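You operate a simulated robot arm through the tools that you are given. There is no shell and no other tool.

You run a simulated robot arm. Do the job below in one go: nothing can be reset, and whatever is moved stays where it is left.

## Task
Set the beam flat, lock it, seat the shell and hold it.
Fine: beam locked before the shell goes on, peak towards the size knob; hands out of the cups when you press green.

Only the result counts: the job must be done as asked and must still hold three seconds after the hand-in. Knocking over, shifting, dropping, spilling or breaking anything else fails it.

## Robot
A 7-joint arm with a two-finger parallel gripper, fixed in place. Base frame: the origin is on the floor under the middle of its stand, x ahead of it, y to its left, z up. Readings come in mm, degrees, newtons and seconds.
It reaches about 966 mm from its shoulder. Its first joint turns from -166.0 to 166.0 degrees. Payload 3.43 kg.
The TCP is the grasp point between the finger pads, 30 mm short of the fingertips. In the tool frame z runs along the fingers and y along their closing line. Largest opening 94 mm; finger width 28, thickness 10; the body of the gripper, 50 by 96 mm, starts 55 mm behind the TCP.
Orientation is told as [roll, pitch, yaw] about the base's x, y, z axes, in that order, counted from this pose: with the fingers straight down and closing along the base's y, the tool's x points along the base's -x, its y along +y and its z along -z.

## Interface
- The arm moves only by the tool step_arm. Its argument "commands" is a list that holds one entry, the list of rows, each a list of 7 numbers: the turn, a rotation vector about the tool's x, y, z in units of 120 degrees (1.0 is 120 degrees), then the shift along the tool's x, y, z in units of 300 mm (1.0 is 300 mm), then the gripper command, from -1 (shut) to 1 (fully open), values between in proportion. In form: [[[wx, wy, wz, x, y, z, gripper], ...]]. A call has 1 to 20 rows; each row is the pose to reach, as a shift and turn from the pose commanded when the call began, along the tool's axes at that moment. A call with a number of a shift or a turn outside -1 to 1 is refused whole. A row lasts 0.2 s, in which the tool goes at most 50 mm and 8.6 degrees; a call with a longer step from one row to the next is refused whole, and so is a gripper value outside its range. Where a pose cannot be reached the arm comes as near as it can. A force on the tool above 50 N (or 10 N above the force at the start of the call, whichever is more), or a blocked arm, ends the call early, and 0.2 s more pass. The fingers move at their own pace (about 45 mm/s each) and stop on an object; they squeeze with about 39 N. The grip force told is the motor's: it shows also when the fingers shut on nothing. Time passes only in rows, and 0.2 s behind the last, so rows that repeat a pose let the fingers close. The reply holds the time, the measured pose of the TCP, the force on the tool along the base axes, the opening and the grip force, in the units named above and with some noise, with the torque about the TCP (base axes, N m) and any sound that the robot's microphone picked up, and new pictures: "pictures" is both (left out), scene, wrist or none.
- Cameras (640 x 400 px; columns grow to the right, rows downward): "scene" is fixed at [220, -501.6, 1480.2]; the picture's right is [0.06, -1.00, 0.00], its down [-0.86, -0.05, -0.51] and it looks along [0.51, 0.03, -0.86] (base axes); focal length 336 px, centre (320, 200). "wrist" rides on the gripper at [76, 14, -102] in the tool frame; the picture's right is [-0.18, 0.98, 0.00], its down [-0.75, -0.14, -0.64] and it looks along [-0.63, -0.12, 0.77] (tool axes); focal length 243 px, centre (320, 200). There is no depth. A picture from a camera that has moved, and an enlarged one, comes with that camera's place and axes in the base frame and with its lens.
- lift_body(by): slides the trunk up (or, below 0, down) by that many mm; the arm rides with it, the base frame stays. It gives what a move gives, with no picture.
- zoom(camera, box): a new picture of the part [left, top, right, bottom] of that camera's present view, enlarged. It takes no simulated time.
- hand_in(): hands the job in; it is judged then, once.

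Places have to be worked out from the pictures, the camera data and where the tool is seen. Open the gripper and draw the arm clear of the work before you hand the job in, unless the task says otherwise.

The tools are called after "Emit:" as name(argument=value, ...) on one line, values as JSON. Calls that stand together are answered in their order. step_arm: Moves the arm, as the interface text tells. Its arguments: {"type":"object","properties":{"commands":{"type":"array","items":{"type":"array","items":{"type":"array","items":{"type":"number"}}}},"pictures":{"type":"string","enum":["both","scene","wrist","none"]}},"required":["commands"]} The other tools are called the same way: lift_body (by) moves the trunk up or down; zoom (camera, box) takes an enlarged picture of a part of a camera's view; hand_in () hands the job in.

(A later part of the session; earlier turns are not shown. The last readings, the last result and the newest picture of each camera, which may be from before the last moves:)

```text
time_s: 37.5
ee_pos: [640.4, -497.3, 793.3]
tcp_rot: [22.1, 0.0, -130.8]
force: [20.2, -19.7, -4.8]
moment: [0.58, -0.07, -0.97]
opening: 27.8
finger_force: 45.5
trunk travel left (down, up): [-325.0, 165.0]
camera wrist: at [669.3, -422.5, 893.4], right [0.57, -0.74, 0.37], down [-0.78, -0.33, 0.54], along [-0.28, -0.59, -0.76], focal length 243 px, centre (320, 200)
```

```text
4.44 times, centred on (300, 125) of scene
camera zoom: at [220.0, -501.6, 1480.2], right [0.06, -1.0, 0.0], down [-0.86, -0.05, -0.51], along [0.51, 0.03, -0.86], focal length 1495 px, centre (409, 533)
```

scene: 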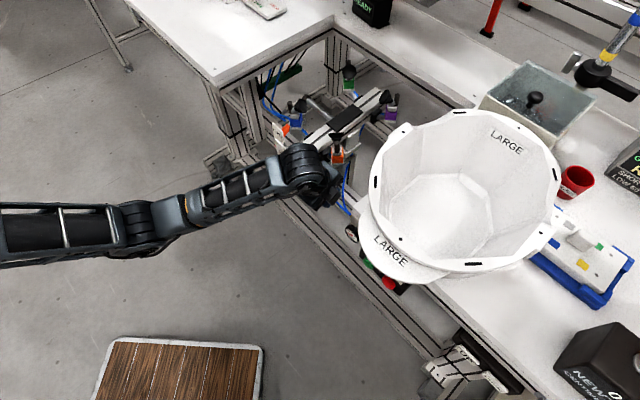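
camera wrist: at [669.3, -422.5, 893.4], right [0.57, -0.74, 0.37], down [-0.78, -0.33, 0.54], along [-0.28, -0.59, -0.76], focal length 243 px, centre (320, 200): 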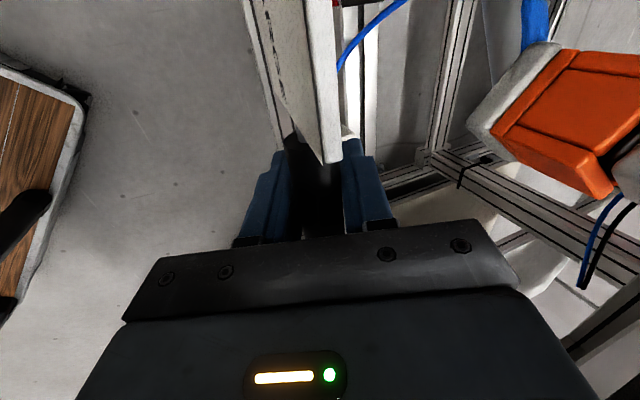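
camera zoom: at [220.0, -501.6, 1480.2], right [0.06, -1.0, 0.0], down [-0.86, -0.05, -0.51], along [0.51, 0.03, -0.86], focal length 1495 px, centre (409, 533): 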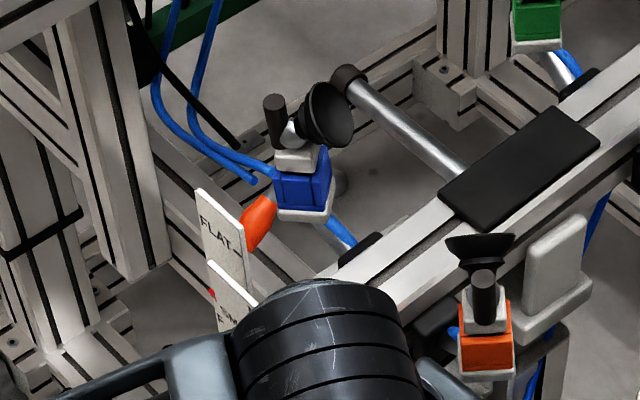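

The beam is well up. I zoom in on the scale to see where the pointer is now.

Emit:
zoom(camera="scene", box=[270, 110, 320, 160])

Emit:
zoom(camera="scene", box=[300, 70, 420, 180])

```text
8.00 times, centred on (295, 135) of scene
camera zoom: at [220.0, -501.6, 1480.2], right [0.06, -1.0, 0.0], down [-0.86, -0.05, -0.51], along [0.51, 0.03, -0.86], focal length 2691 px, centre (520, 720)
```

zoom: 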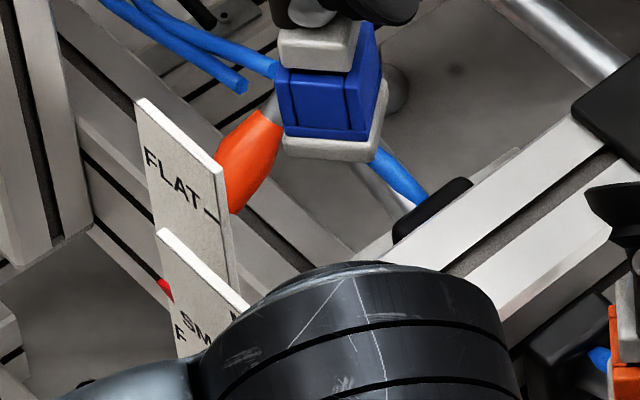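

```text
3.64 times, centred on (360, 125) of scene
camera zoom: at [220.0, -501.6, 1480.2], right [0.06, -1.0, 0.0], down [-0.86, -0.05, -0.51], along [0.51, 0.03, -0.86], focal length 1223 px, centre (174, 473)
```

zoom: 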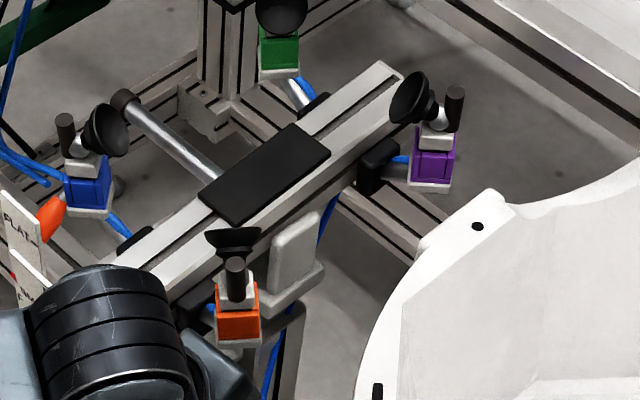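

By geometry the beam has turned about 23°; roughly 6–7° remain. I ease the side load and raise 4° more.

Emit:
step_arm(commands=[[[0, 0, 0, 0, 0.0093, 0.0038, -1], [0.0167, 0, 0, 0, 0.0157, -0.0155, -1], [0.0333, 0, 0, 0, 0.022, -0.0347, -1], [0.0333, 0, 0, 0, 0.022, -0.0347, -1]]], pictures="scene")

Emit:
zoom(camera="scene", box=[270, 110, 320, 160])

Emit:
zoom(camera="scene", box=[300, 70, 420, 180])

```text
time_s: 38.5
ee_pos: [639.2, -495.0, 804.7]
tcp_rot: [17.8, 0.0, -131.1]
force: [-6.0, 24.1, -6.4]
moment: [0.4, -0.39, -1.0]
opening: 27.4
finger_force: 45.3
trunk travel left (down, up): [-325.0, 165.0]
```

scene: 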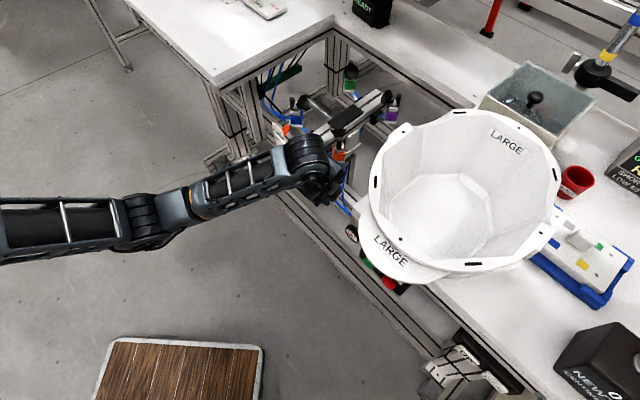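

```text
8.00 times, centred on (295, 135) of scene
camera zoom: at [220.0, -501.6, 1480.2], right [0.06, -1.0, 0.0], down [-0.86, -0.05, -0.51], along [0.51, 0.03, -0.86], focal length 2691 px, centre (520, 720)
```

zoom: 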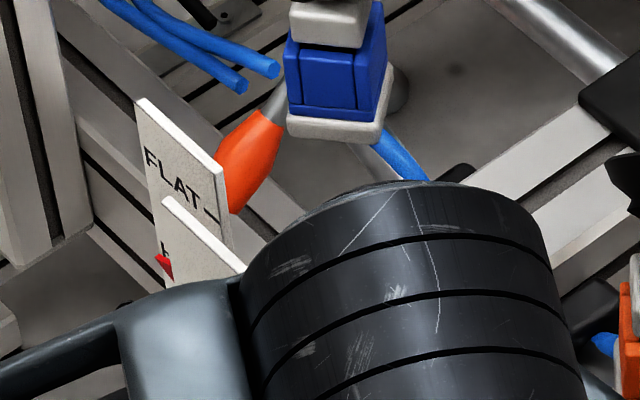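

```text
3.64 times, centred on (360, 125) of scene
camera zoom: at [220.0, -501.6, 1480.2], right [0.06, -1.0, 0.0], down [-0.86, -0.05, -0.51], along [0.51, 0.03, -0.86], focal length 1223 px, centre (174, 473)
```

zoom: 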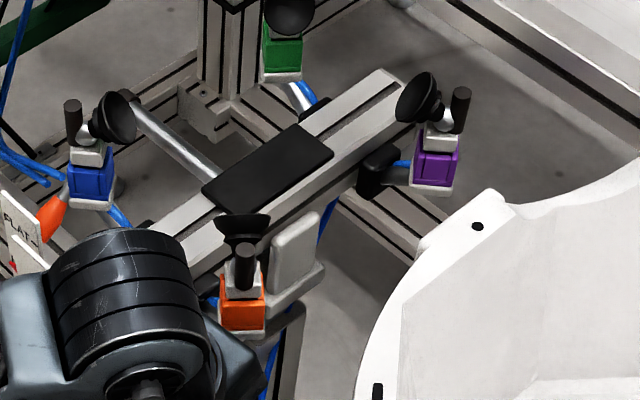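

The pointer is now near FLAT by projection. To judge level precisely I zoom on the cup posts, which must stand vertical when the beam is flat.

Emit:
zoom(camera="scene", box=[320, 120, 360, 165])

Emit:
zoom(camera="scene", box=[285, 90, 325, 135])

Emit:
zoom(camera="scene", box=[368, 85, 408, 130])

Emit:
zoom(camera="scene", box=[310, 80, 400, 155])

```text
8.89 times, centred on (340, 142) of scene
camera zoom: at [220.0, -501.6, 1480.2], right [0.06, -1.0, 0.0], down [-0.86, -0.05, -0.51], along [0.51, 0.03, -0.86], focal length 2990 px, centre (142, 711)
```

zoom: 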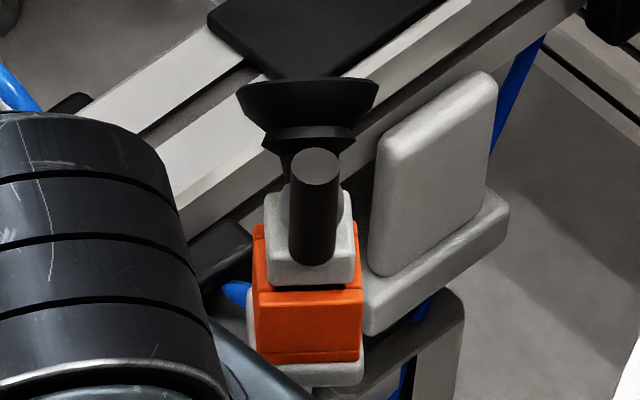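

```text
8.89 times, centred on (305, 112) of scene
camera zoom: at [220.0, -501.6, 1480.2], right [0.06, -1.0, 0.0], down [-0.86, -0.05, -0.51], along [0.51, 0.03, -0.86], focal length 2990 px, centre (453, 978)
```

zoom: 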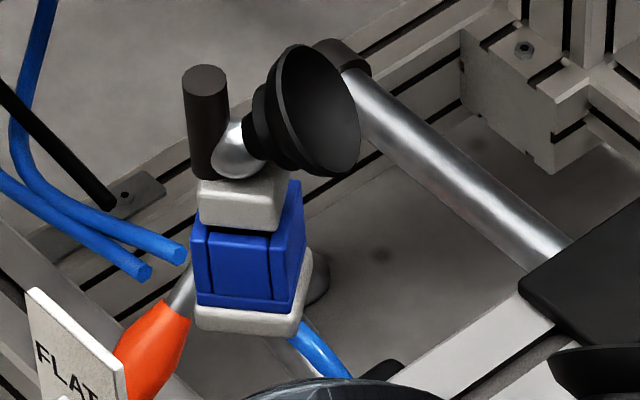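

```text
8.89 times, centred on (388, 108) of scene
camera zoom: at [220.0, -501.6, 1480.2], right [0.06, -1.0, 0.0], down [-0.86, -0.05, -0.51], along [0.51, 0.03, -0.86], focal length 2990 px, centre (-284, 1022)
```

zoom: 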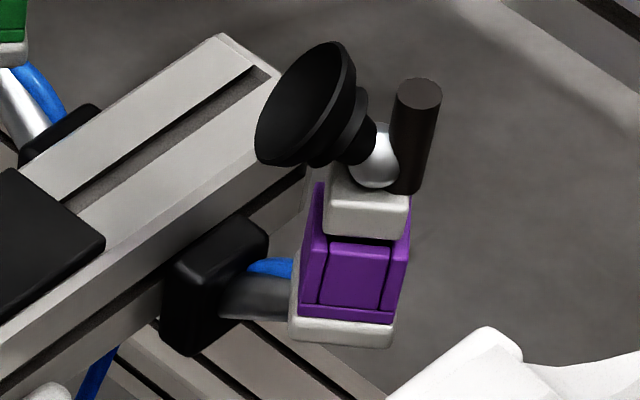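

```text
5.33 times, centred on (355, 118) of scene
camera zoom: at [220.0, -501.6, 1480.2], right [0.06, -1.0, 0.0], down [-0.86, -0.05, -0.51], along [0.51, 0.03, -0.86], focal length 1794 px, centre (133, 640)
```

zoom: 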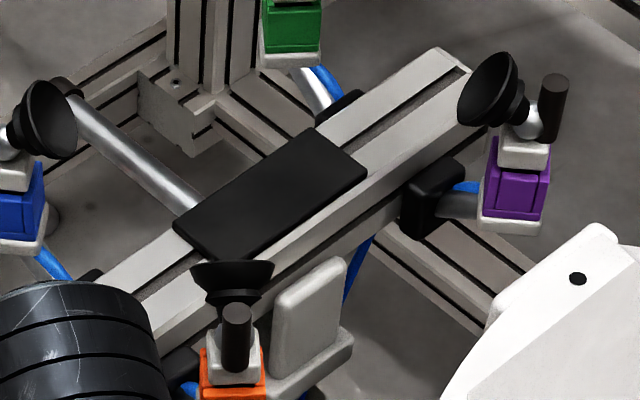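

The post-based estimate is too noisy. I'll release the handle, check that the beam stays by itself, and read the pointer from the front with the wrist camera.

Emit:
step_arm(commands=[[[0, 0, 0, 0, 0, 0, 0.3], [0, 0, 0, 0, 0, 0, 0.3], [0, 0, 0, 0, 0, 0, 0.3]]], pictures="scene")

Emit:
zoom(camera="scene", box=[270, 110, 320, 160])

```text
time_s: 39.3
ee_pos: [639.5, -497.7, 804.9]
tcp_rot: [18.3, 0.1, -131.0]
force: [-0.3, 0.1, 0.3]
moment: [0.01, -0.02, 0.01]
opening: 61.0
finger_force: 0.0
trunk travel left (down, up): [-325.0, 165.0]
```

scene: 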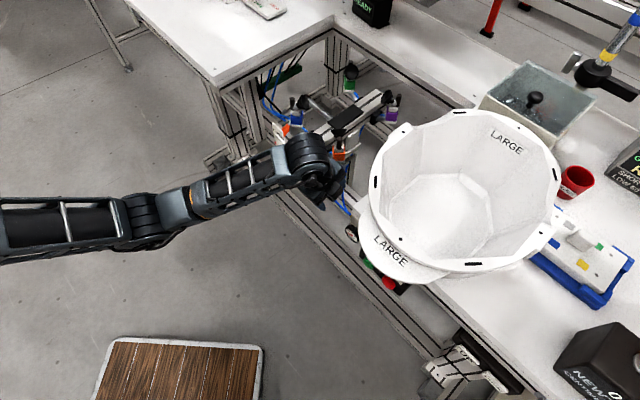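

```text
8.00 times, centred on (295, 135) of scene
camera zoom: at [220.0, -501.6, 1480.2], right [0.06, -1.0, 0.0], down [-0.86, -0.05, -0.51], along [0.51, 0.03, -0.86], focal length 2691 px, centre (520, 720)
```

zoom: 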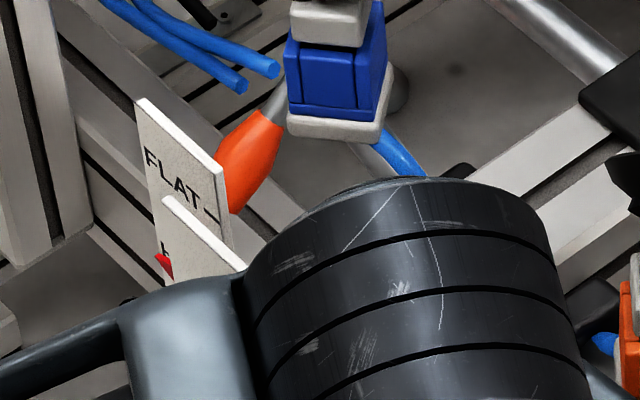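

The beam stays in place by itself. I back away from the handle, then go to a frontal viewpoint level with the FLAT mark.

Emit:
step_arm(commands=[[[0, 0, 0, 0, 0, -0.15, 0.3], [0, 0, 0, 0, 0, -0.3, 0.3], [0, 0, 0, 0, -0.1, -0.37, 0.3], [0, 0, 0, 0, -0.19, -0.396, 0.3], [0, 0, 0, 0, -0.19, -0.396, 0.3]]], pictures="scene")

Emit:
step_arm(commands=[[[-0.0159, -0.0159, -0.0668, 0.045, -0.018, 0.0224, 0.3], [-0.0317, -0.0317, -0.1336, 0.09, -0.036, 0.0447, 0.3], [-0.0476, -0.0476, -0.2005, 0.135, -0.054, 0.067, 0.3], [-0.0635, -0.0635, -0.2673, 0.18, -0.072, 0.0895, 0.3], [-0.0793, -0.0793, -0.3341, 0.225, -0.09, 0.1118, 0.3], [-0.0952, -0.0952, -0.4009, 0.27, -0.1085, 0.1342, 0.3], [-0.111, -0.111, -0.4677, 0.315, -0.1266, 0.1565, 0.3], [-0.1269, -0.1269, -0.5345, 0.36, -0.1447, 0.1789, 0.3], [-0.1428, -0.1428, -0.6014, 0.405, -0.1628, 0.2013, 0.3], [-0.1586, -0.1586, -0.6682, 0.45, -0.181, 0.2236, 0.3], [-0.1745, -0.1745, -0.735, 0.495, -0.199, 0.246, 0.3], [-0.1745, -0.1745, -0.735, 0.495, -0.199, 0.246, 0.3]]], pictures="both")

```text
time_s: 40.5
ee_pos: [571.0, -437.1, 899.6]
tcp_rot: [18.0, 0.2, -131.0]
force: [0.0, 0.4, -0.7]
moment: [0.0, 0.01, 0.02]
opening: 60.9
finger_force: 0.0
trunk travel left (down, up): [-325.0, 165.0]
```

scene: 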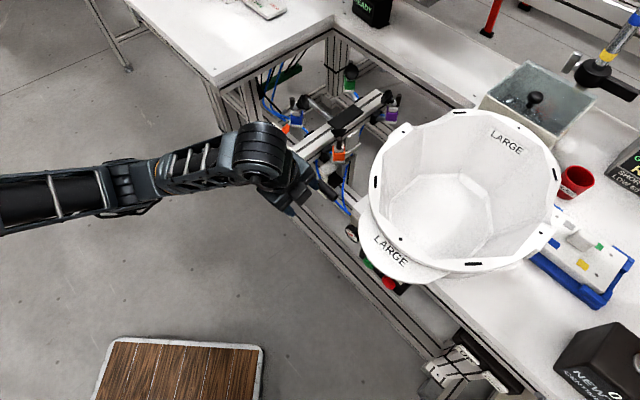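

```text
time_s: 43.1
ee_pos: [642.8, -302.5, 812.3]
tcp_rot: [0.1, -44.8, -41.0]
force: [0.7, 0.4, 0.4]
moment: [0.0, -0.03, 0.02]
opening: 61.1
finger_force: 0.0
trunk travel left (down, up): [-325.0, 165.0]
camera wrist: at [556.6, -209.1, 830.3], right [0.74, 0.66, 0.13], down [-0.03, -0.16, 0.99], along [0.67, -0.74, -0.1], focal length 243 px, centre (320, 200)
```

scene: 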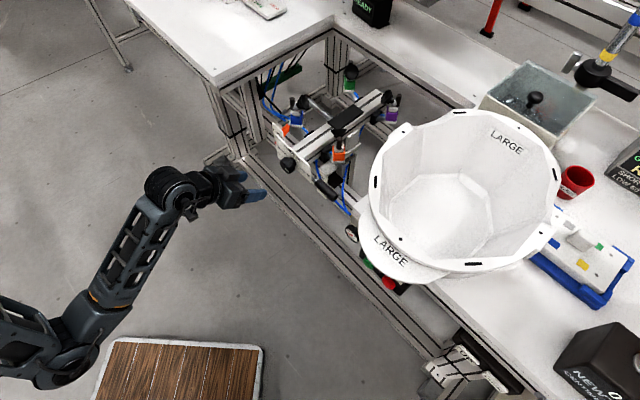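
wrist: 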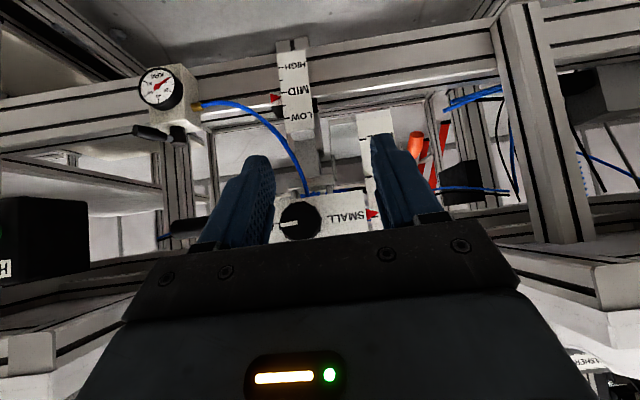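

Emit:
zoom(camera="wrist", box=[310, 100, 430, 240])

Emit:
zoom(camera="scene", box=[260, 80, 410, 210])

Emit:
zoom(camera="scene", box=[265, 110, 325, 170])

```text
2.86 times, centred on (370, 170) of wrist
camera zoom: at [556.6, -209.1, 830.3], right [0.74, 0.66, 0.13], down [-0.03, -0.16, 0.99], along [0.67, -0.74, -0.1], focal length 693 px, centre (177, 286)
```

zoom: 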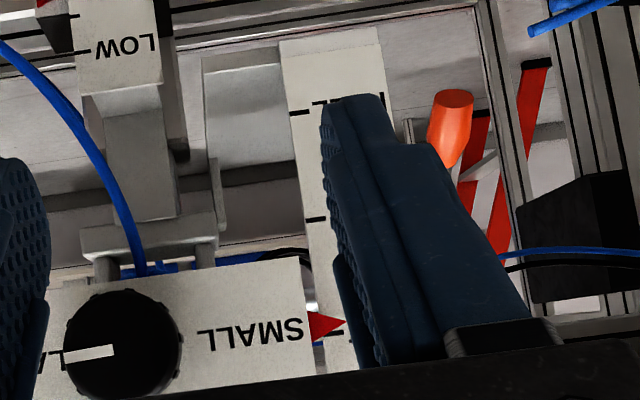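

```text
3.08 times, centred on (335, 145) of scene
camera zoom: at [220.0, -501.6, 1480.2], right [0.06, -1.0, 0.0], down [-0.86, -0.05, -0.51], along [0.51, 0.03, -0.86], focal length 1035 px, centre (274, 369)
```

zoom: 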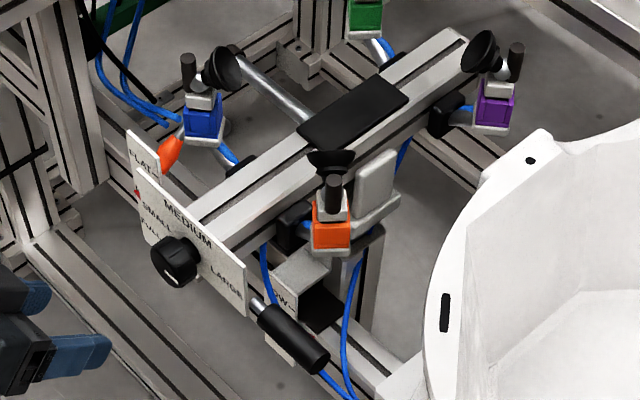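

```text
6.67 times, centred on (295, 140) of scene
camera zoom: at [220.0, -501.6, 1480.2], right [0.06, -1.0, 0.0], down [-0.86, -0.05, -0.51], along [0.51, 0.03, -0.86], focal length 2242 px, centre (487, 600)
```

zoom: 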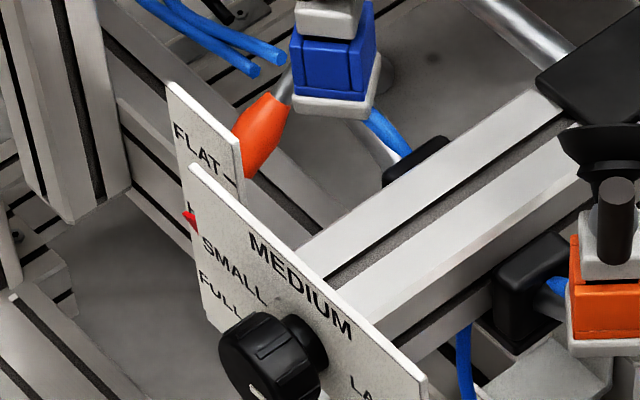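

Emit:
zoom(camera="wrist", box=[355, 190, 395, 230])

```text
10.00 times, centred on (375, 210) of wrist
camera zoom: at [556.6, -209.1, 830.3], right [0.74, 0.66, 0.13], down [-0.03, -0.16, 0.99], along [0.67, -0.74, -0.1], focal length 2426 px, centre (-230, 100)
```

zoom: 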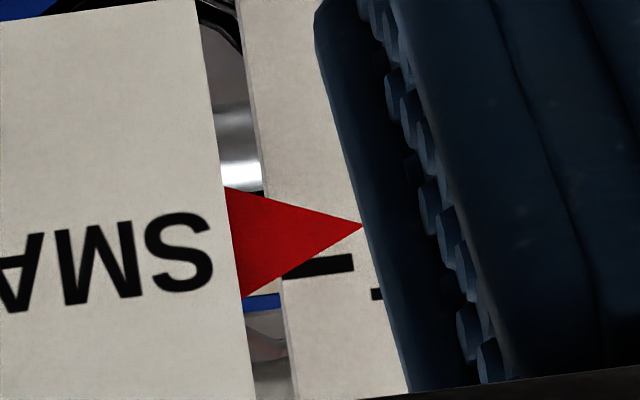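

From the front, the pointer tip is about 3–4 mm (≈1.2°) below the FLAT mark. I go back to the handle along the same path to raise it that last bit.

Emit:
step_arm(commands=[[[0.0159, 0.0159, 0.0668, -0.026, -0.045, -0.0115, 0.3], [0.0317, 0.0317, 0.1336, -0.052, -0.09, -0.0229, 0.3], [0.0476, 0.0476, 0.2005, -0.078, -0.135, -0.0344, 0.3], [0.0635, 0.0635, 0.2673, -0.104, -0.18, -0.0458, 0.3], [0.0793, 0.0793, 0.3341, -0.13, -0.225, -0.0573, 0.3], [0.0952, 0.0952, 0.4009, -0.156, -0.27, -0.0687, 0.3], [0.111, 0.111, 0.4677, -0.182, -0.315, -0.0802, 0.3], [0.1269, 0.1269, 0.5345, -0.208, -0.36, -0.0916, 0.3], [0.1428, 0.1428, 0.6014, -0.234, -0.405, -0.1031, 0.3], [0.1586, 0.1586, 0.6682, -0.26, -0.45, -0.1145, 0.3], [0.1745, 0.1745, 0.735, -0.286, -0.495, -0.126, 0.3], [0.1745, 0.1745, 0.735, -0.286, -0.495, -0.126, 0.3]]], pictures="none")

```text
time_s: 45.7
ee_pos: [571.3, -439.0, 899.5]
tcp_rot: [18.1, 0.2, -131.0]
force: [1.0, -0.4, 0.1]
moment: [-0.05, 0.02, -0.01]
opening: 61.1
finger_force: 0.1
trunk travel left (down, up): [-325.0, 165.0]
```

Emit:
step_arm(commands=[[[0, 0, 0, 0.006, 0.09, 0.026, 0.3], [0, 0, 0, 0.006, 0.181, 0.06, 0.3], [0, 0, 0, 0.006, 0.181, 0.16, 0.3], [0, 0, 0, 0.006, 0.181, 0.26, 0.3], [0, 0, 0, 0.006, 0.181, 0.34, 0.3], [0, 0, 0, 0.006, 0.181, 0.391, 0.3], [0, 0, 0, 0.006, 0.181, 0.391, 0.3]]], pictures="wrist")

```text
time_s: 47.3
ee_pos: [637.8, -494.5, 805.0]
tcp_rot: [18.1, 0.1, -131.0]
force: [0.0, 0.4, -0.1]
moment: [0.0, -0.01, 0.02]
opening: 61.1
finger_force: 0.1
trunk travel left (down, up): [-325.0, 165.0]
camera wrist: at [674.3, -425.2, 906.7], right [0.58, -0.75, 0.31], down [-0.75, -0.35, 0.56], along [-0.32, -0.56, -0.77], focal length 243 px, centre (320, 200)
```

wrist: 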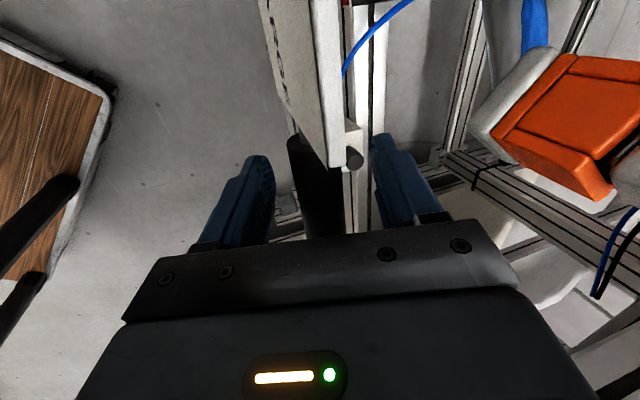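

Handle is centred; I close and raise it about 4 mm.

Emit:
step_arm(commands=[[[0, 0, 0, 0, 0, 0, -1], [0, 0, 0, 0, 0, 0, -1], [0, 0, 0, 0, 0, 0, -1], [0, 0, 0, 0, 0, 0, -1]]], pictures="none")

Emit:
step_arm(commands=[[[0.004, 0, 0, 0, 0.0014, -0.0044, -1], [0.0075, 0, 0, 0, 0.0028, -0.0088, -1], [0.011, 0, 0, 0, 0.0044, -0.0133, -1], [0.011, 0, 0, 0, 0.0044, -0.0133, -1]]], pictures="scene")

```text
time_s: 48.3
ee_pos: [640.1, -494.5, 806.1]
tcp_rot: [18.2, 0.1, -131.0]
force: [9.4, -11.5, 0.1]
moment: [0.21, 0.03, -0.87]
opening: 27.4
finger_force: 45.1
trunk travel left (down, up): [-325.0, 165.0]
```

```text
time_s: 49.3
ee_pos: [640.1, -495.2, 808.1]
tcp_rot: [16.9, 0.1, -130.8]
force: [17.4, -17.5, -8.1]
moment: [1.06, -0.72, -0.86]
opening: 27.8
finger_force: 45.2
trunk travel left (down, up): [-325.0, 165.0]
```

scene: 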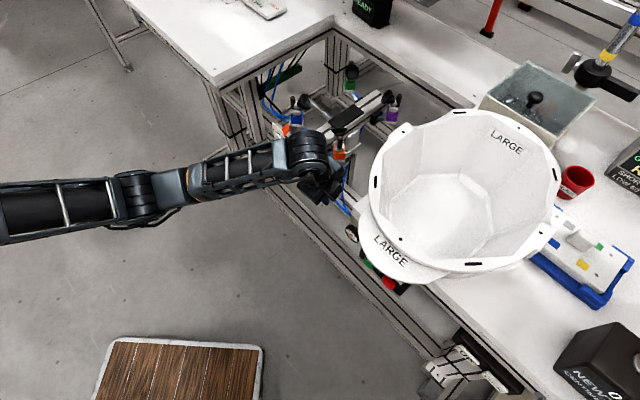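

Only about 2–3 mm of lift was realized; I add 2.5 mm more and read the force.

Emit:
step_arm(commands=[[[0.003, 0, 0, 0, 0.0013, -0.004, -1], [0.006, 0, 0, 0, 0.0026, -0.008, -1], [0.006, 0, 0, 0, 0.0026, -0.008, -1]]], pictures="none")

Emit:
zoom(camera="scene", box=[270, 110, 320, 160])

```text
time_s: 50.1
ee_pos: [640.2, -494.5, 809.3]
tcp_rot: [15.9, 0.1, -131.1]
force: [16.1, -20.6, -23.3]
moment: [0.4, -0.16, -0.94]
opening: 27.6
finger_force: 45.4
trunk travel left (down, up): [-325.0, 165.0]
```

```text
8.00 times, centred on (295, 135) of scene
camera zoom: at [220.0, -501.6, 1480.2], right [0.06, -1.0, 0.0], down [-0.86, -0.05, -0.51], along [0.51, 0.03, -0.86], focal length 2691 px, centre (520, 720)
```

zoom: 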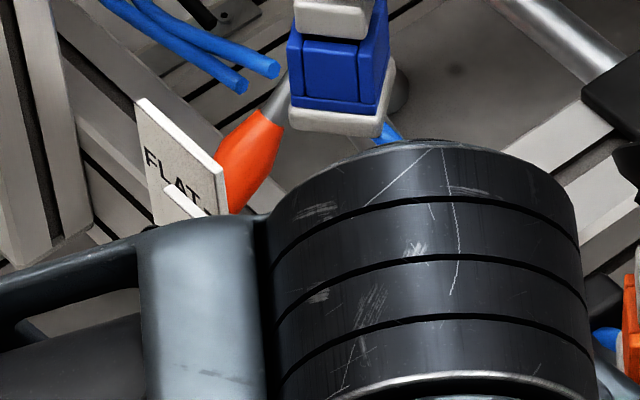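

The plate rose ~4 mm. I release the handle and go to look from the front again.

Emit:
step_arm(commands=[[[0, 0, 0, 0, 0, 0, 0.3], [0, 0, 0, 0, 0, 0, 0.3], [0, 0, 0, 0, 0, -0.15, 0.3], [0, 0, 0, 0, 0, -0.3, 0.3], [0, 0, 0, 0, -0.1, -0.37, 0.3], [0, 0, 0, 0, -0.19, -0.396, 0.3], [0, 0, 0, 0, -0.19, -0.396, 0.3]]], pictures="none")

```text
time_s: 51.7
ee_pos: [573.5, -435.3, 909.5]
tcp_rot: [16.1, 0.1, -131.0]
force: [-0.4, 0.0, -0.4]
moment: [-0.01, -0.02, -0.03]
opening: 61.2
finger_force: 0.1
trunk travel left (down, up): [-325.0, 165.0]
```

Emit:
step_arm(commands=[[[-0.0159, -0.0159, -0.0668, 0.05, -0.0184, 0.0255, 0.3], [-0.0317, -0.0317, -0.1336, 0.1, -0.0367, 0.0509, 0.3], [-0.0476, -0.0476, -0.2005, 0.15, -0.055, 0.0764, 0.3], [-0.0635, -0.0635, -0.2673, 0.2, -0.0735, 0.1018, 0.3], [-0.0793, -0.0793, -0.3341, 0.25, -0.0918, 0.1273, 0.3], [-0.0952, -0.0952, -0.4009, 0.3, -0.11, 0.1527, 0.3], [-0.111, -0.111, -0.4677, 0.35, -0.1285, 0.1782, 0.3], [-0.1269, -0.1269, -0.5345, 0.4, -0.147, 0.2036, 0.3], [-0.1428, -0.1428, -0.6014, 0.45, -0.165, 0.2291, 0.3], [-0.1586, -0.1586, -0.6682, 0.5, -0.184, 0.2545, 0.3], [-0.1745, -0.1745, -0.735, 0.549, -0.202, 0.28, 0.3], [-0.1745, -0.1745, -0.735, 0.549, -0.202, 0.28, 0.3]]], pictures="both")

Emit:
zoom(camera="wrist", box=[320, 170, 380, 230])

```text
time_s: 54.3
ee_pos: [655.1, -288.8, 811.6]
tcp_rot: [0.0, -42.8, -40.9]
force: [-0.7, -0.4, 0.2]
moment: [0.0, -0.02, -0.01]
opening: 61.1
finger_force: 0.1
trunk travel left (down, up): [-325.0, 165.0]
camera wrist: at [568.3, -196.3, 835.1], right [0.75, 0.65, 0.13], down [-0.01, -0.18, 0.98], along [0.67, -0.73, -0.13], focal length 243 px, centre (320, 200)
```

scene: 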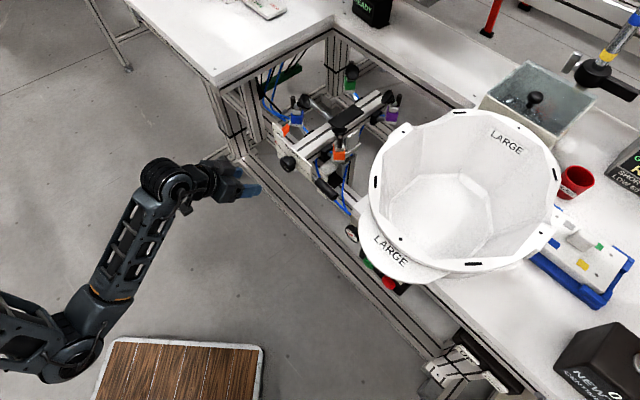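
wrist: 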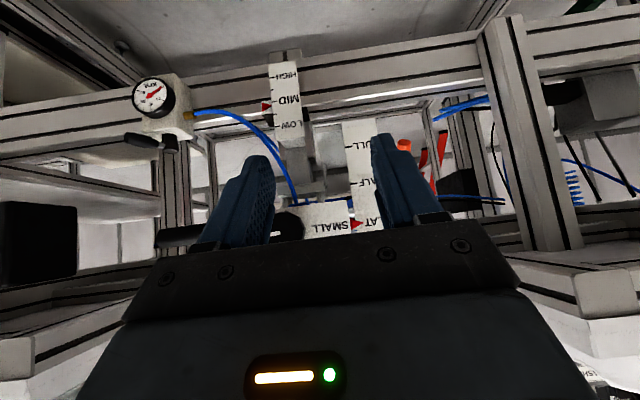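

```text
6.67 times, centred on (350, 200) of wrist
camera zoom: at [568.3, -196.3, 835.1], right [0.75, 0.65, 0.13], down [-0.01, -0.18, 0.98], along [0.67, -0.73, -0.13], focal length 1618 px, centre (120, 200)
```

zoom: 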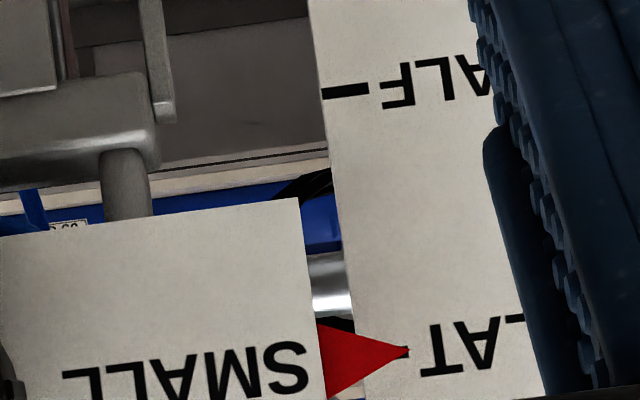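

The pointer now coincides with the FLAT mark, so the beam is flat. Next is locking: raise the orange lever (now ~46° down) back up. I move over the fixture to a place above the lever with fingers 44 mm open.

Emit:
step_arm(commands=[[[0, 0, 0, -0.105, 0, -0.114, -0.06], [0, 0, 0, -0.21, 0, -0.228, -0.06], [-0.0053, 0.038, -0.0087, -0.2954, 0.0646, -0.1492, -0.06], [-0.0107, 0.076, -0.0173, -0.3808, 0.1292, -0.0704, -0.06], [-0.016, 0.114, -0.026, -0.4662, 0.1938, 0.0084, -0.06], [-0.0214, 0.152, -0.0346, -0.5516, 0.2584, 0.0872, -0.06], [-0.0267, 0.19, -0.0433, -0.637, 0.323, 0.166, -0.06], [-0.0267, 0.19, -0.0433, -0.637, 0.323, 0.166, -0.06]]], pictures="both")

```text
time_s: 56.1
ee_pos: [850.3, -330.6, 905.2]
tcp_rot: [0.1, -20.0, -35.0]
force: [0.7, -0.1, 0.2]
moment: [0.01, -0.03, 0.0]
opening: 44.2
finger_force: 0.1
trunk travel left (down, up): [-325.0, 165.0]
camera wrist: at [769.4, -257.8, 975.9], right [0.7, 0.71, 0.06], down [0.32, -0.4, 0.86], along [0.63, -0.59, -0.51], focal length 243 px, centre (320, 200)
```

scene: 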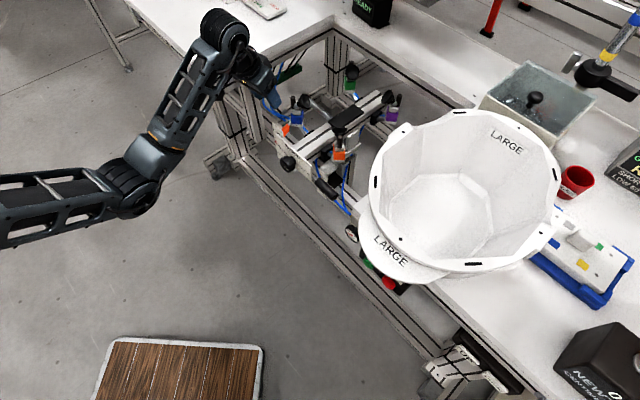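
wrist: 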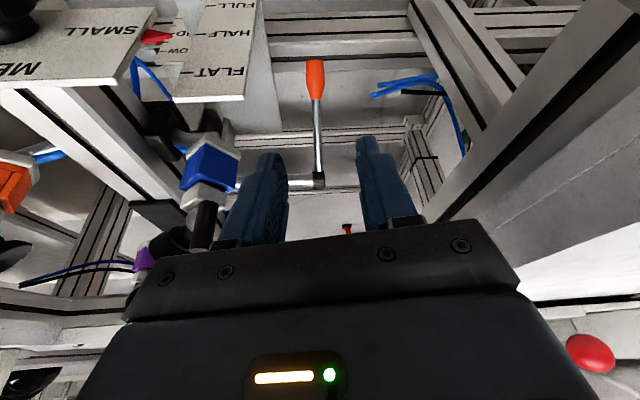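

The lever handle is at about (888,-362,739). I descend around it with the fingers straddling, keeping the gripper body behind the scale plate.

Emit:
step_arm(commands=[[[0, 0, 0, -0.038, -0.005, 0.076, -0.06], [0, 0, 0, -0.076, -0.01, 0.152, -0.06], [0, 0, 0, -0.056, -0.011, 0.227, -0.06], [0, 0, 0, -0.036, -0.0115, 0.303, -0.06], [0, 0, 0, -0.0153, -0.012, 0.378, -0.06], [0, 0, 0, -0.0153, -0.012, 0.378, -0.06]]], pictures="both")

```text
time_s: 57.5
ee_pos: [882.3, -358.5, 801.1]
tcp_rot: [0.2, -20.0, -35.0]
force: [0.2, 0.0, 0.1]
moment: [-0.01, -0.02, -0.01]
opening: 44.6
finger_force: 0.1
trunk travel left (down, up): [-325.0, 165.0]
camera wrist: at [802.4, -286.0, 871.1], right [0.7, 0.71, 0.07], down [0.32, -0.4, 0.86], along [0.63, -0.59, -0.51], focal length 243 px, centre (320, 200)
```

scene: 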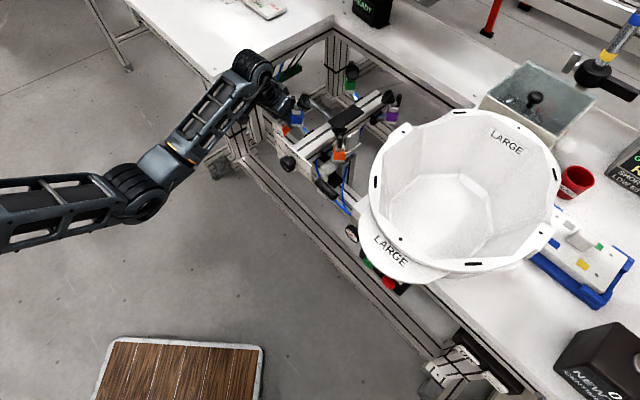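
wrist: 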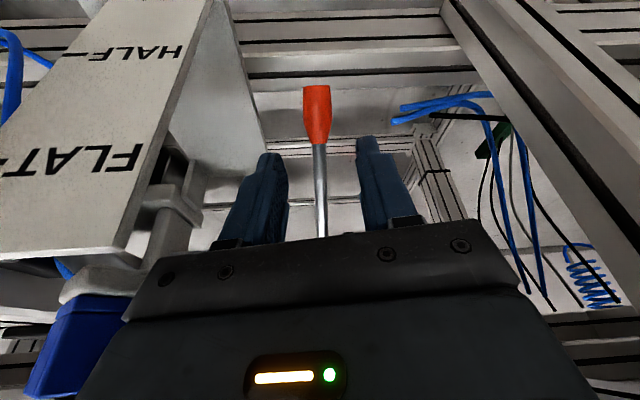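

Fingers straddle the lever properly. I go straight down 60 mm to the handle and close on it.

Emit:
step_arm(commands=[[[0, 0, 0, 0.022, 0, 0.063, -0.06], [0, 0, 0, 0.0435, 0, 0.126, -0.06], [0, 0, 0, 0.065, 0, 0.189, -0.06], [0, 0, 0, 0.065, 0, 0.189, -0.06]]], pictures="wrist")

```text
time_s: 58.5
ee_pos: [881.6, -359.5, 740.6]
tcp_rot: [0.1, -19.9, -35.0]
force: [0.8, -1.0, 0.4]
moment: [-0.01, -0.01, -0.03]
opening: 44.1
finger_force: 0.0
trunk travel left (down, up): [-325.0, 165.0]
camera wrist: at [802.1, -286.3, 811.3], right [0.7, 0.71, 0.07], down [0.32, -0.4, 0.86], along [0.63, -0.59, -0.5], focal length 243 px, centre (320, 200)
```

wrist: 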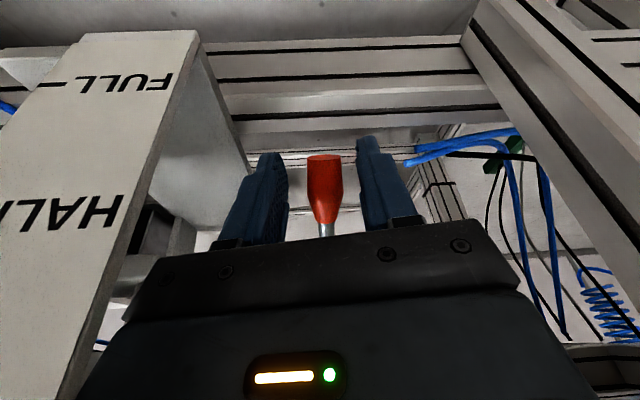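

The handle is right between the pads. I close on it.

Emit:
step_arm(commands=[[[0, 0, 0, 0, 0, 0, -1], [0, 0, 0, 0, 0, 0, -1], [0, 0, 0, 0, 0, 0, -1], [0, 0, 0, 0, 0, 0, -1]]], pictures="none")

```text
time_s: 59.5
ee_pos: [882.1, -358.5, 740.9]
tcp_rot: [0.1, -20.0, -34.9]
force: [4.9, 5.6, -1.5]
moment: [0.15, -0.11, -0.06]
opening: 24.5
finger_force: 45.1
trunk travel left (down, up): [-325.0, 165.0]
```

Gripped (24.5 mm). I swing the lever up along its arc, gradually making the tool vertical so the gripper stays clear of the scale.

Emit:
step_arm(commands=[[[0, 0.02, 0, 0.012, 0.0042, -0.0367, -1], [0, 0.045, 0, 0.0203, 0.008, -0.079, -1], [0, 0.075, 0, 0.0233, 0.0113, -0.1223, -1], [0, 0.11, 0, 0.0213, 0.0133, -0.1657, -1], [0, 0.11, 0, 0.0213, 0.0133, -0.1657, -1]]], pictures="both")

```text
time_s: 60.7
ee_pos: [866.4, -341.1, 784.0]
tcp_rot: [0.1, -6.5, -34.8]
force: [6.0, 14.9, -13.6]
moment: [0.89, 0.55, -0.66]
opening: 23.8
finger_force: 44.6
trunk travel left (down, up): [-325.0, 165.0]
camera wrist: at [802.3, -280.6, 877.2], right [0.71, 0.7, 0.02], down [0.47, -0.5, 0.72], along [0.52, -0.5, -0.69], focal length 243 px, centre (320, 200)
```

scene: 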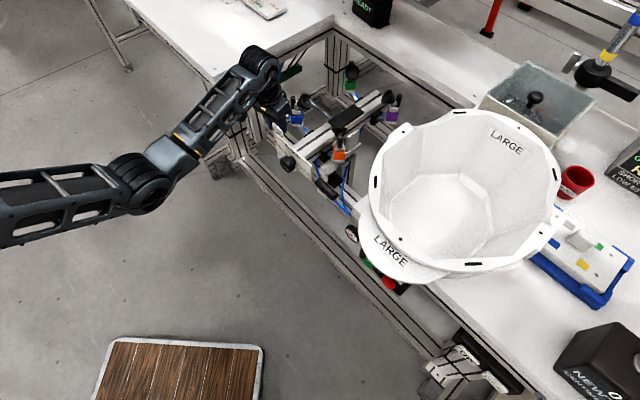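
wrist: 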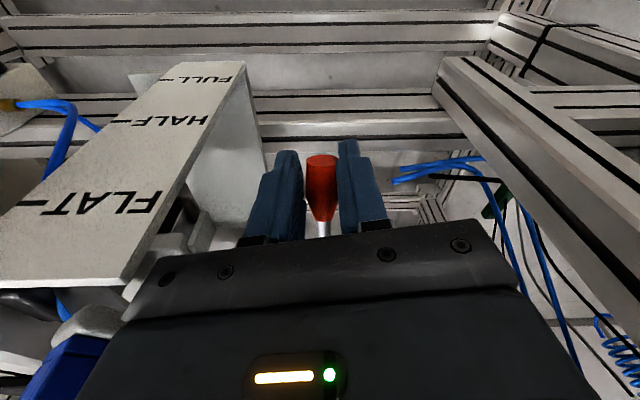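

The lever follows (now ~15° below horizontal). I continue upward until it meets its stop.

Emit:
step_arm(commands=[[[0, 0.018, 0, 0.0027, 0.001, -0.028, -1], [0, 0.036, 0, 0.003, 0.0017, -0.0593, -1], [0, 0.054, 0, 0.003, 0.0019, -0.075, -1], [0, 0.054, 0, 0.001, 0.002, -0.0907, -1], [0, 0.054, 0, -0.002, 0.002, -0.106, -1], [0, 0.054, 0, -0.004, 0.0017, -0.1217, -1]]], pictures="both")

```text
time_s: 62.1
ee_pos: [865.9, -339.3, 819.0]
tcp_rot: [0.1, -0.2, -34.8]
force: [4.4, 21.9, -27.4]
moment: [0.37, 0.18, -0.54]
opening: 22.6
finger_force: 45.1
trunk travel left (down, up): [-325.0, 165.0]
camera wrist: at [809.5, -283.9, 921.0], right [0.71, 0.7, 0.0], down [0.54, -0.55, 0.64], along [0.45, -0.46, -0.77], focal length 243 px, centre (320, 200)
```

scene: 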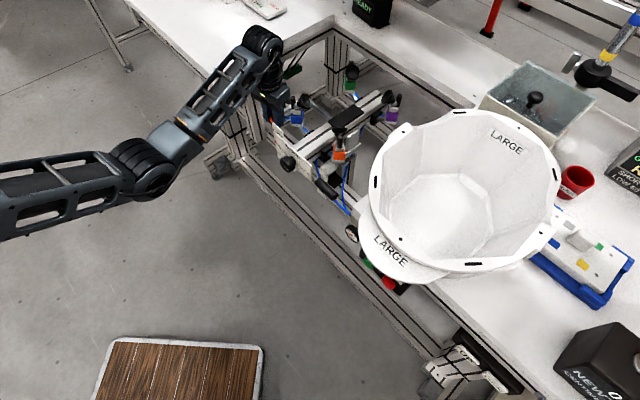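
wrist: 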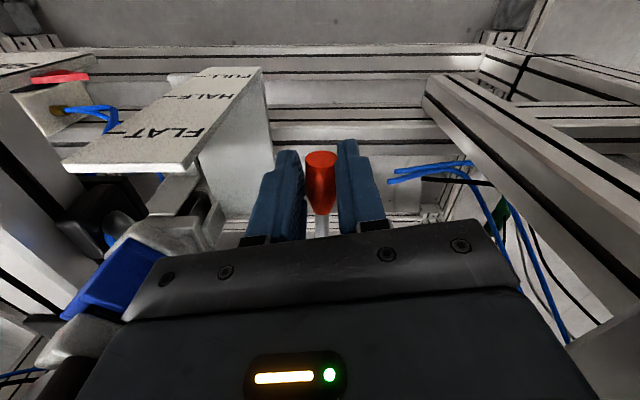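

No hard stop yet; lever is at about horizontal with ~27 N of resistance. I continue a little further up.

Emit:
step_arm(commands=[[[0, 0, 0, -0.002, 0, -0.0117, -1], [0, 0, 0, -0.0035, 0, -0.023, -1], [0, 0, 0, -0.0047, 0, -0.0347, -1], [0, 0, 0, -0.008, -0.001, -0.05, -1], [0, 0, 0, -0.011, -0.002, -0.0647, -1]]], pictures="both")

```text
time_s: 62.5
ee_pos: [865.9, -338.9, 819.4]
tcp_rot: [0.2, 0.1, -34.8]
force: [16.4, 0.6, -17.5]
moment: [-0.31, -0.45, -0.78]
opening: 22.8
finger_force: 45.4
trunk travel left (down, up): [-325.0, 165.0]
stopped in row 2: the force on the tool passed its limit at 52 N (the readings are from after the stop); the commanded pose is now the measured one
camera wrist: at [809.8, -284.3, 921.7], right [0.71, 0.7, 0.0], down [0.54, -0.55, 0.64], along [0.45, -0.45, -0.77], focal length 243 px, centre (320, 200)
```

scene: 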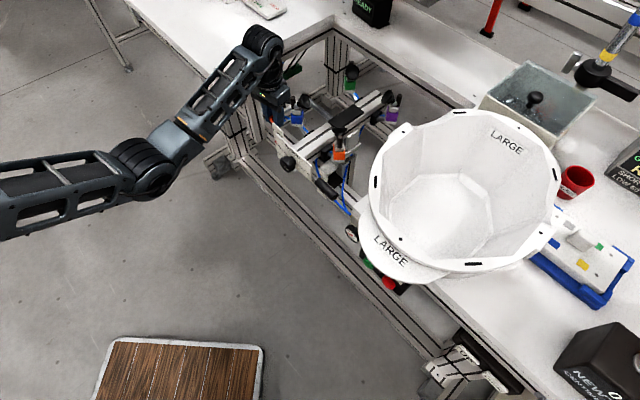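
wrist: 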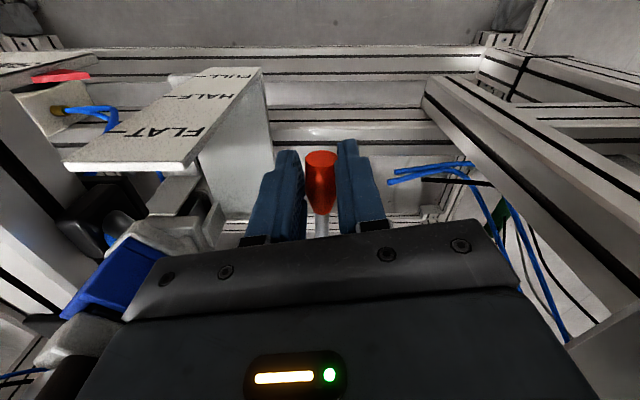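

Upper stop reached (52 N), which matches the initial clamped position. I open and retreat straight up, then check lever and pointer.

Emit:
step_arm(commands=[[[0, 0, 0, 0, 0, 0, -0.06], [0, 0, 0, 0, 0, 0, -0.06], [0, 0, 0, 0, 0, -0.1, -0.06], [0, 0, 0, 0, 0, -0.25, -0.06], [0, 0, 0, 0, 0, -0.4, -0.06], [0, 0, 0, 0.15, 0, -0.43, -0.06], [0, 0, 0, 0.3, 0, -0.43, -0.06], [0, 0, 0, 0.3, 0, -0.43, -0.06]]], pictures="both")

Emit:
zoom(camera="scene", box=[255, 80, 415, 210])

Emit:
zoom(camera="scene", box=[265, 100, 325, 160])

```text
time_s: 64.3
ee_pos: [789.6, -289.8, 950.2]
tcp_rot: [0.1, 0.1, -34.8]
force: [0.5, -0.8, -0.3]
moment: [0.02, 0.01, -0.02]
opening: 44.5
finger_force: 0.1
trunk travel left (down, up): [-325.0, 165.0]
camera wrist: at [734.4, -235.2, 1051.7], right [0.71, 0.7, 0.0], down [0.54, -0.55, 0.64], along [0.45, -0.45, -0.77], focal length 243 px, centre (320, 200)
```

scene: 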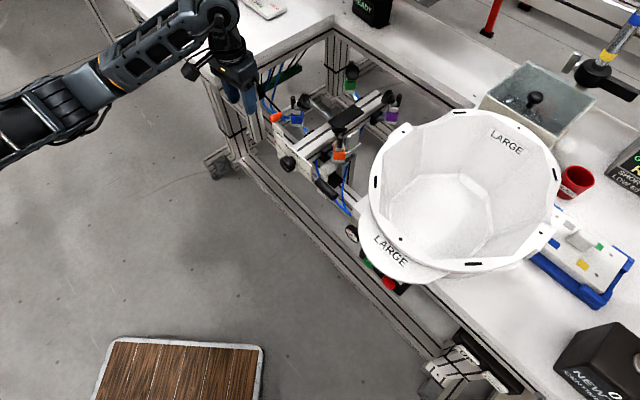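
wrist: 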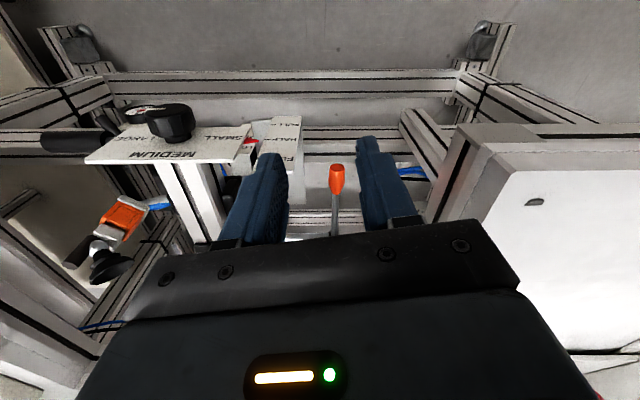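

```text
3.08 times, centred on (335, 145) of scene
camera zoom: at [220.0, -501.6, 1480.2], right [0.06, -1.0, 0.0], down [-0.86, -0.05, -0.51], along [0.51, 0.03, -0.86], focal length 1035 px, centre (274, 369)
```

zoom: 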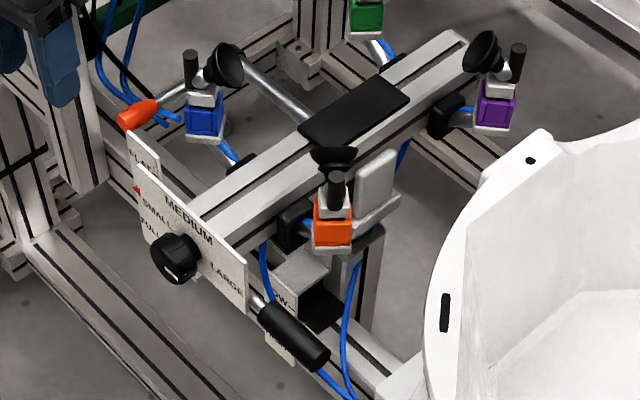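

```text
6.67 times, centred on (295, 130) of scene
camera zoom: at [220.0, -501.6, 1480.2], right [0.06, -1.0, 0.0], down [-0.86, -0.05, -0.51], along [0.51, 0.03, -0.86], focal length 2242 px, centre (487, 667)
```

zoom: 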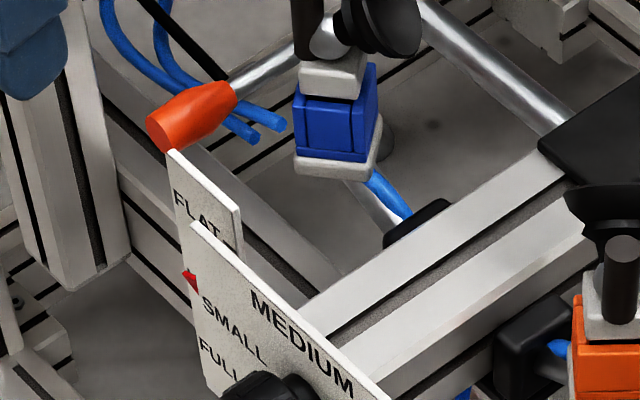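

The lever looks back at its original place and the plate is unchanged. I compare with the very same zoom as at the start to confirm the lever angle.

Emit:
zoom(camera="scene", box=[265, 105, 305, 130])

Emit:
zoom(camera="wrist", box=[220, 100, 400, 240])

```text
16.00 times, centred on (285, 118) of scene
camera zoom: at [220.0, -501.6, 1480.2], right [0.06, -1.0, 0.0], down [-0.86, -0.05, -0.51], along [0.51, 0.03, -0.86], focal length 5382 px, centre (880, 1520)
```

zoom: 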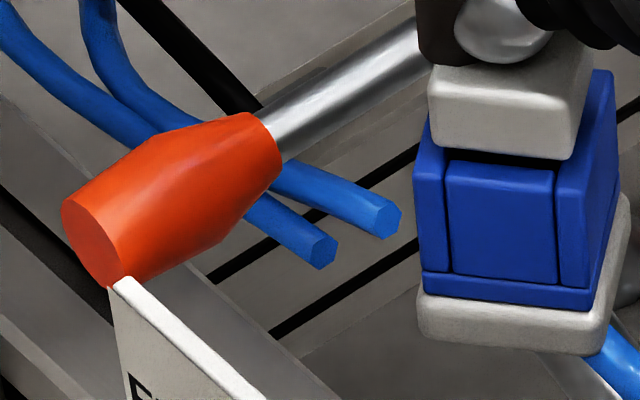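

```text
2.86 times, centred on (310, 170) of wrist
camera zoom: at [734.4, -235.2, 1051.7], right [0.71, 0.7, 0.0], down [0.54, -0.55, 0.64], along [0.45, -0.45, -0.77], focal length 693 px, centre (349, 286)
```

zoom: 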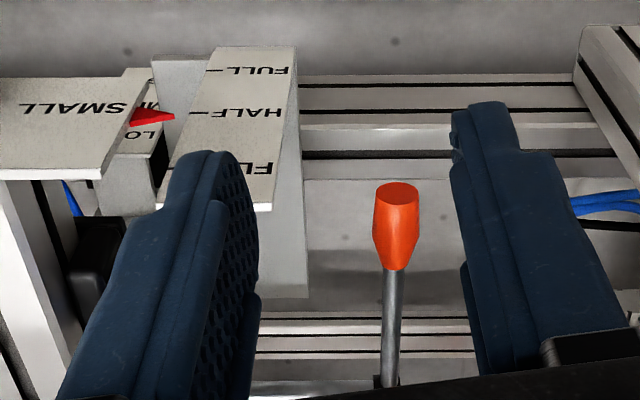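

The lever is at exactly its original (clamped) position and the beam is flat: flat and locked. Now I view the fixture from above to fix the seat centre (cups and pad) precisely, at a height that also tests the reach for carrying the shell.

Emit:
step_arm(commands=[[[0, 0, 0.012, -0.02, -0.065, -0.11, -0.06], [0, 0, 0.026, -0.047, -0.15, -0.22, -0.06], [0, 0, 0.04, -0.075, -0.24, -0.33, -0.06], [0, 0, 0.055, -0.102, -0.33, -0.44, -0.06], [0, 0, 0.07, -0.13, -0.42, -0.555, -0.06], [0, 0, 0.083, -0.156, -0.513, -0.667, -0.06], [0, 0, 0.083, -0.156, -0.513, -0.667, -0.06]]], pictures="both")

```text
time_s: 65.9
ee_pos: [741.5, -444.0, 1148.0]
tcp_rot: [0.1, 0.1, -44.9]
force: [-0.4, -0.3, -0.5]
moment: [-0.01, -0.05, 0.02]
opening: 44.0
finger_force: 0.0
trunk travel left (down, up): [-325.0, 165.0]
camera wrist: at [697.1, -380.4, 1250.8], right [0.82, 0.57, 0.0], down [0.43, -0.63, 0.64], along [0.36, -0.53, -0.77], focal length 243 px, centre (320, 200)
```

scene: 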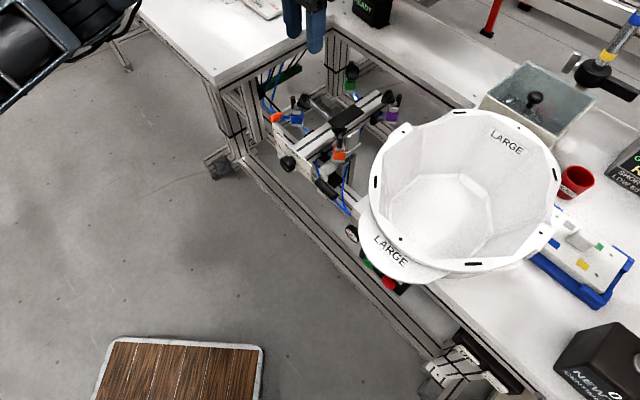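
wrist: 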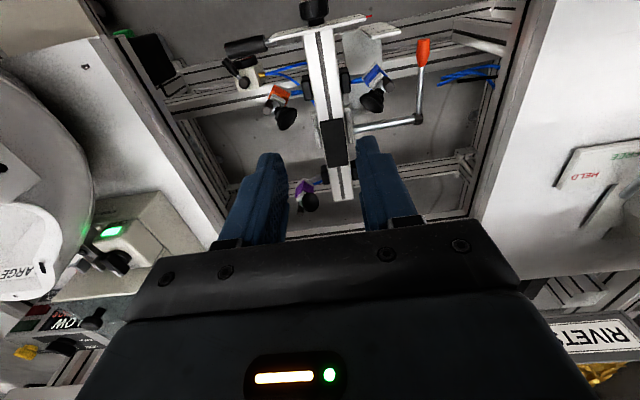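

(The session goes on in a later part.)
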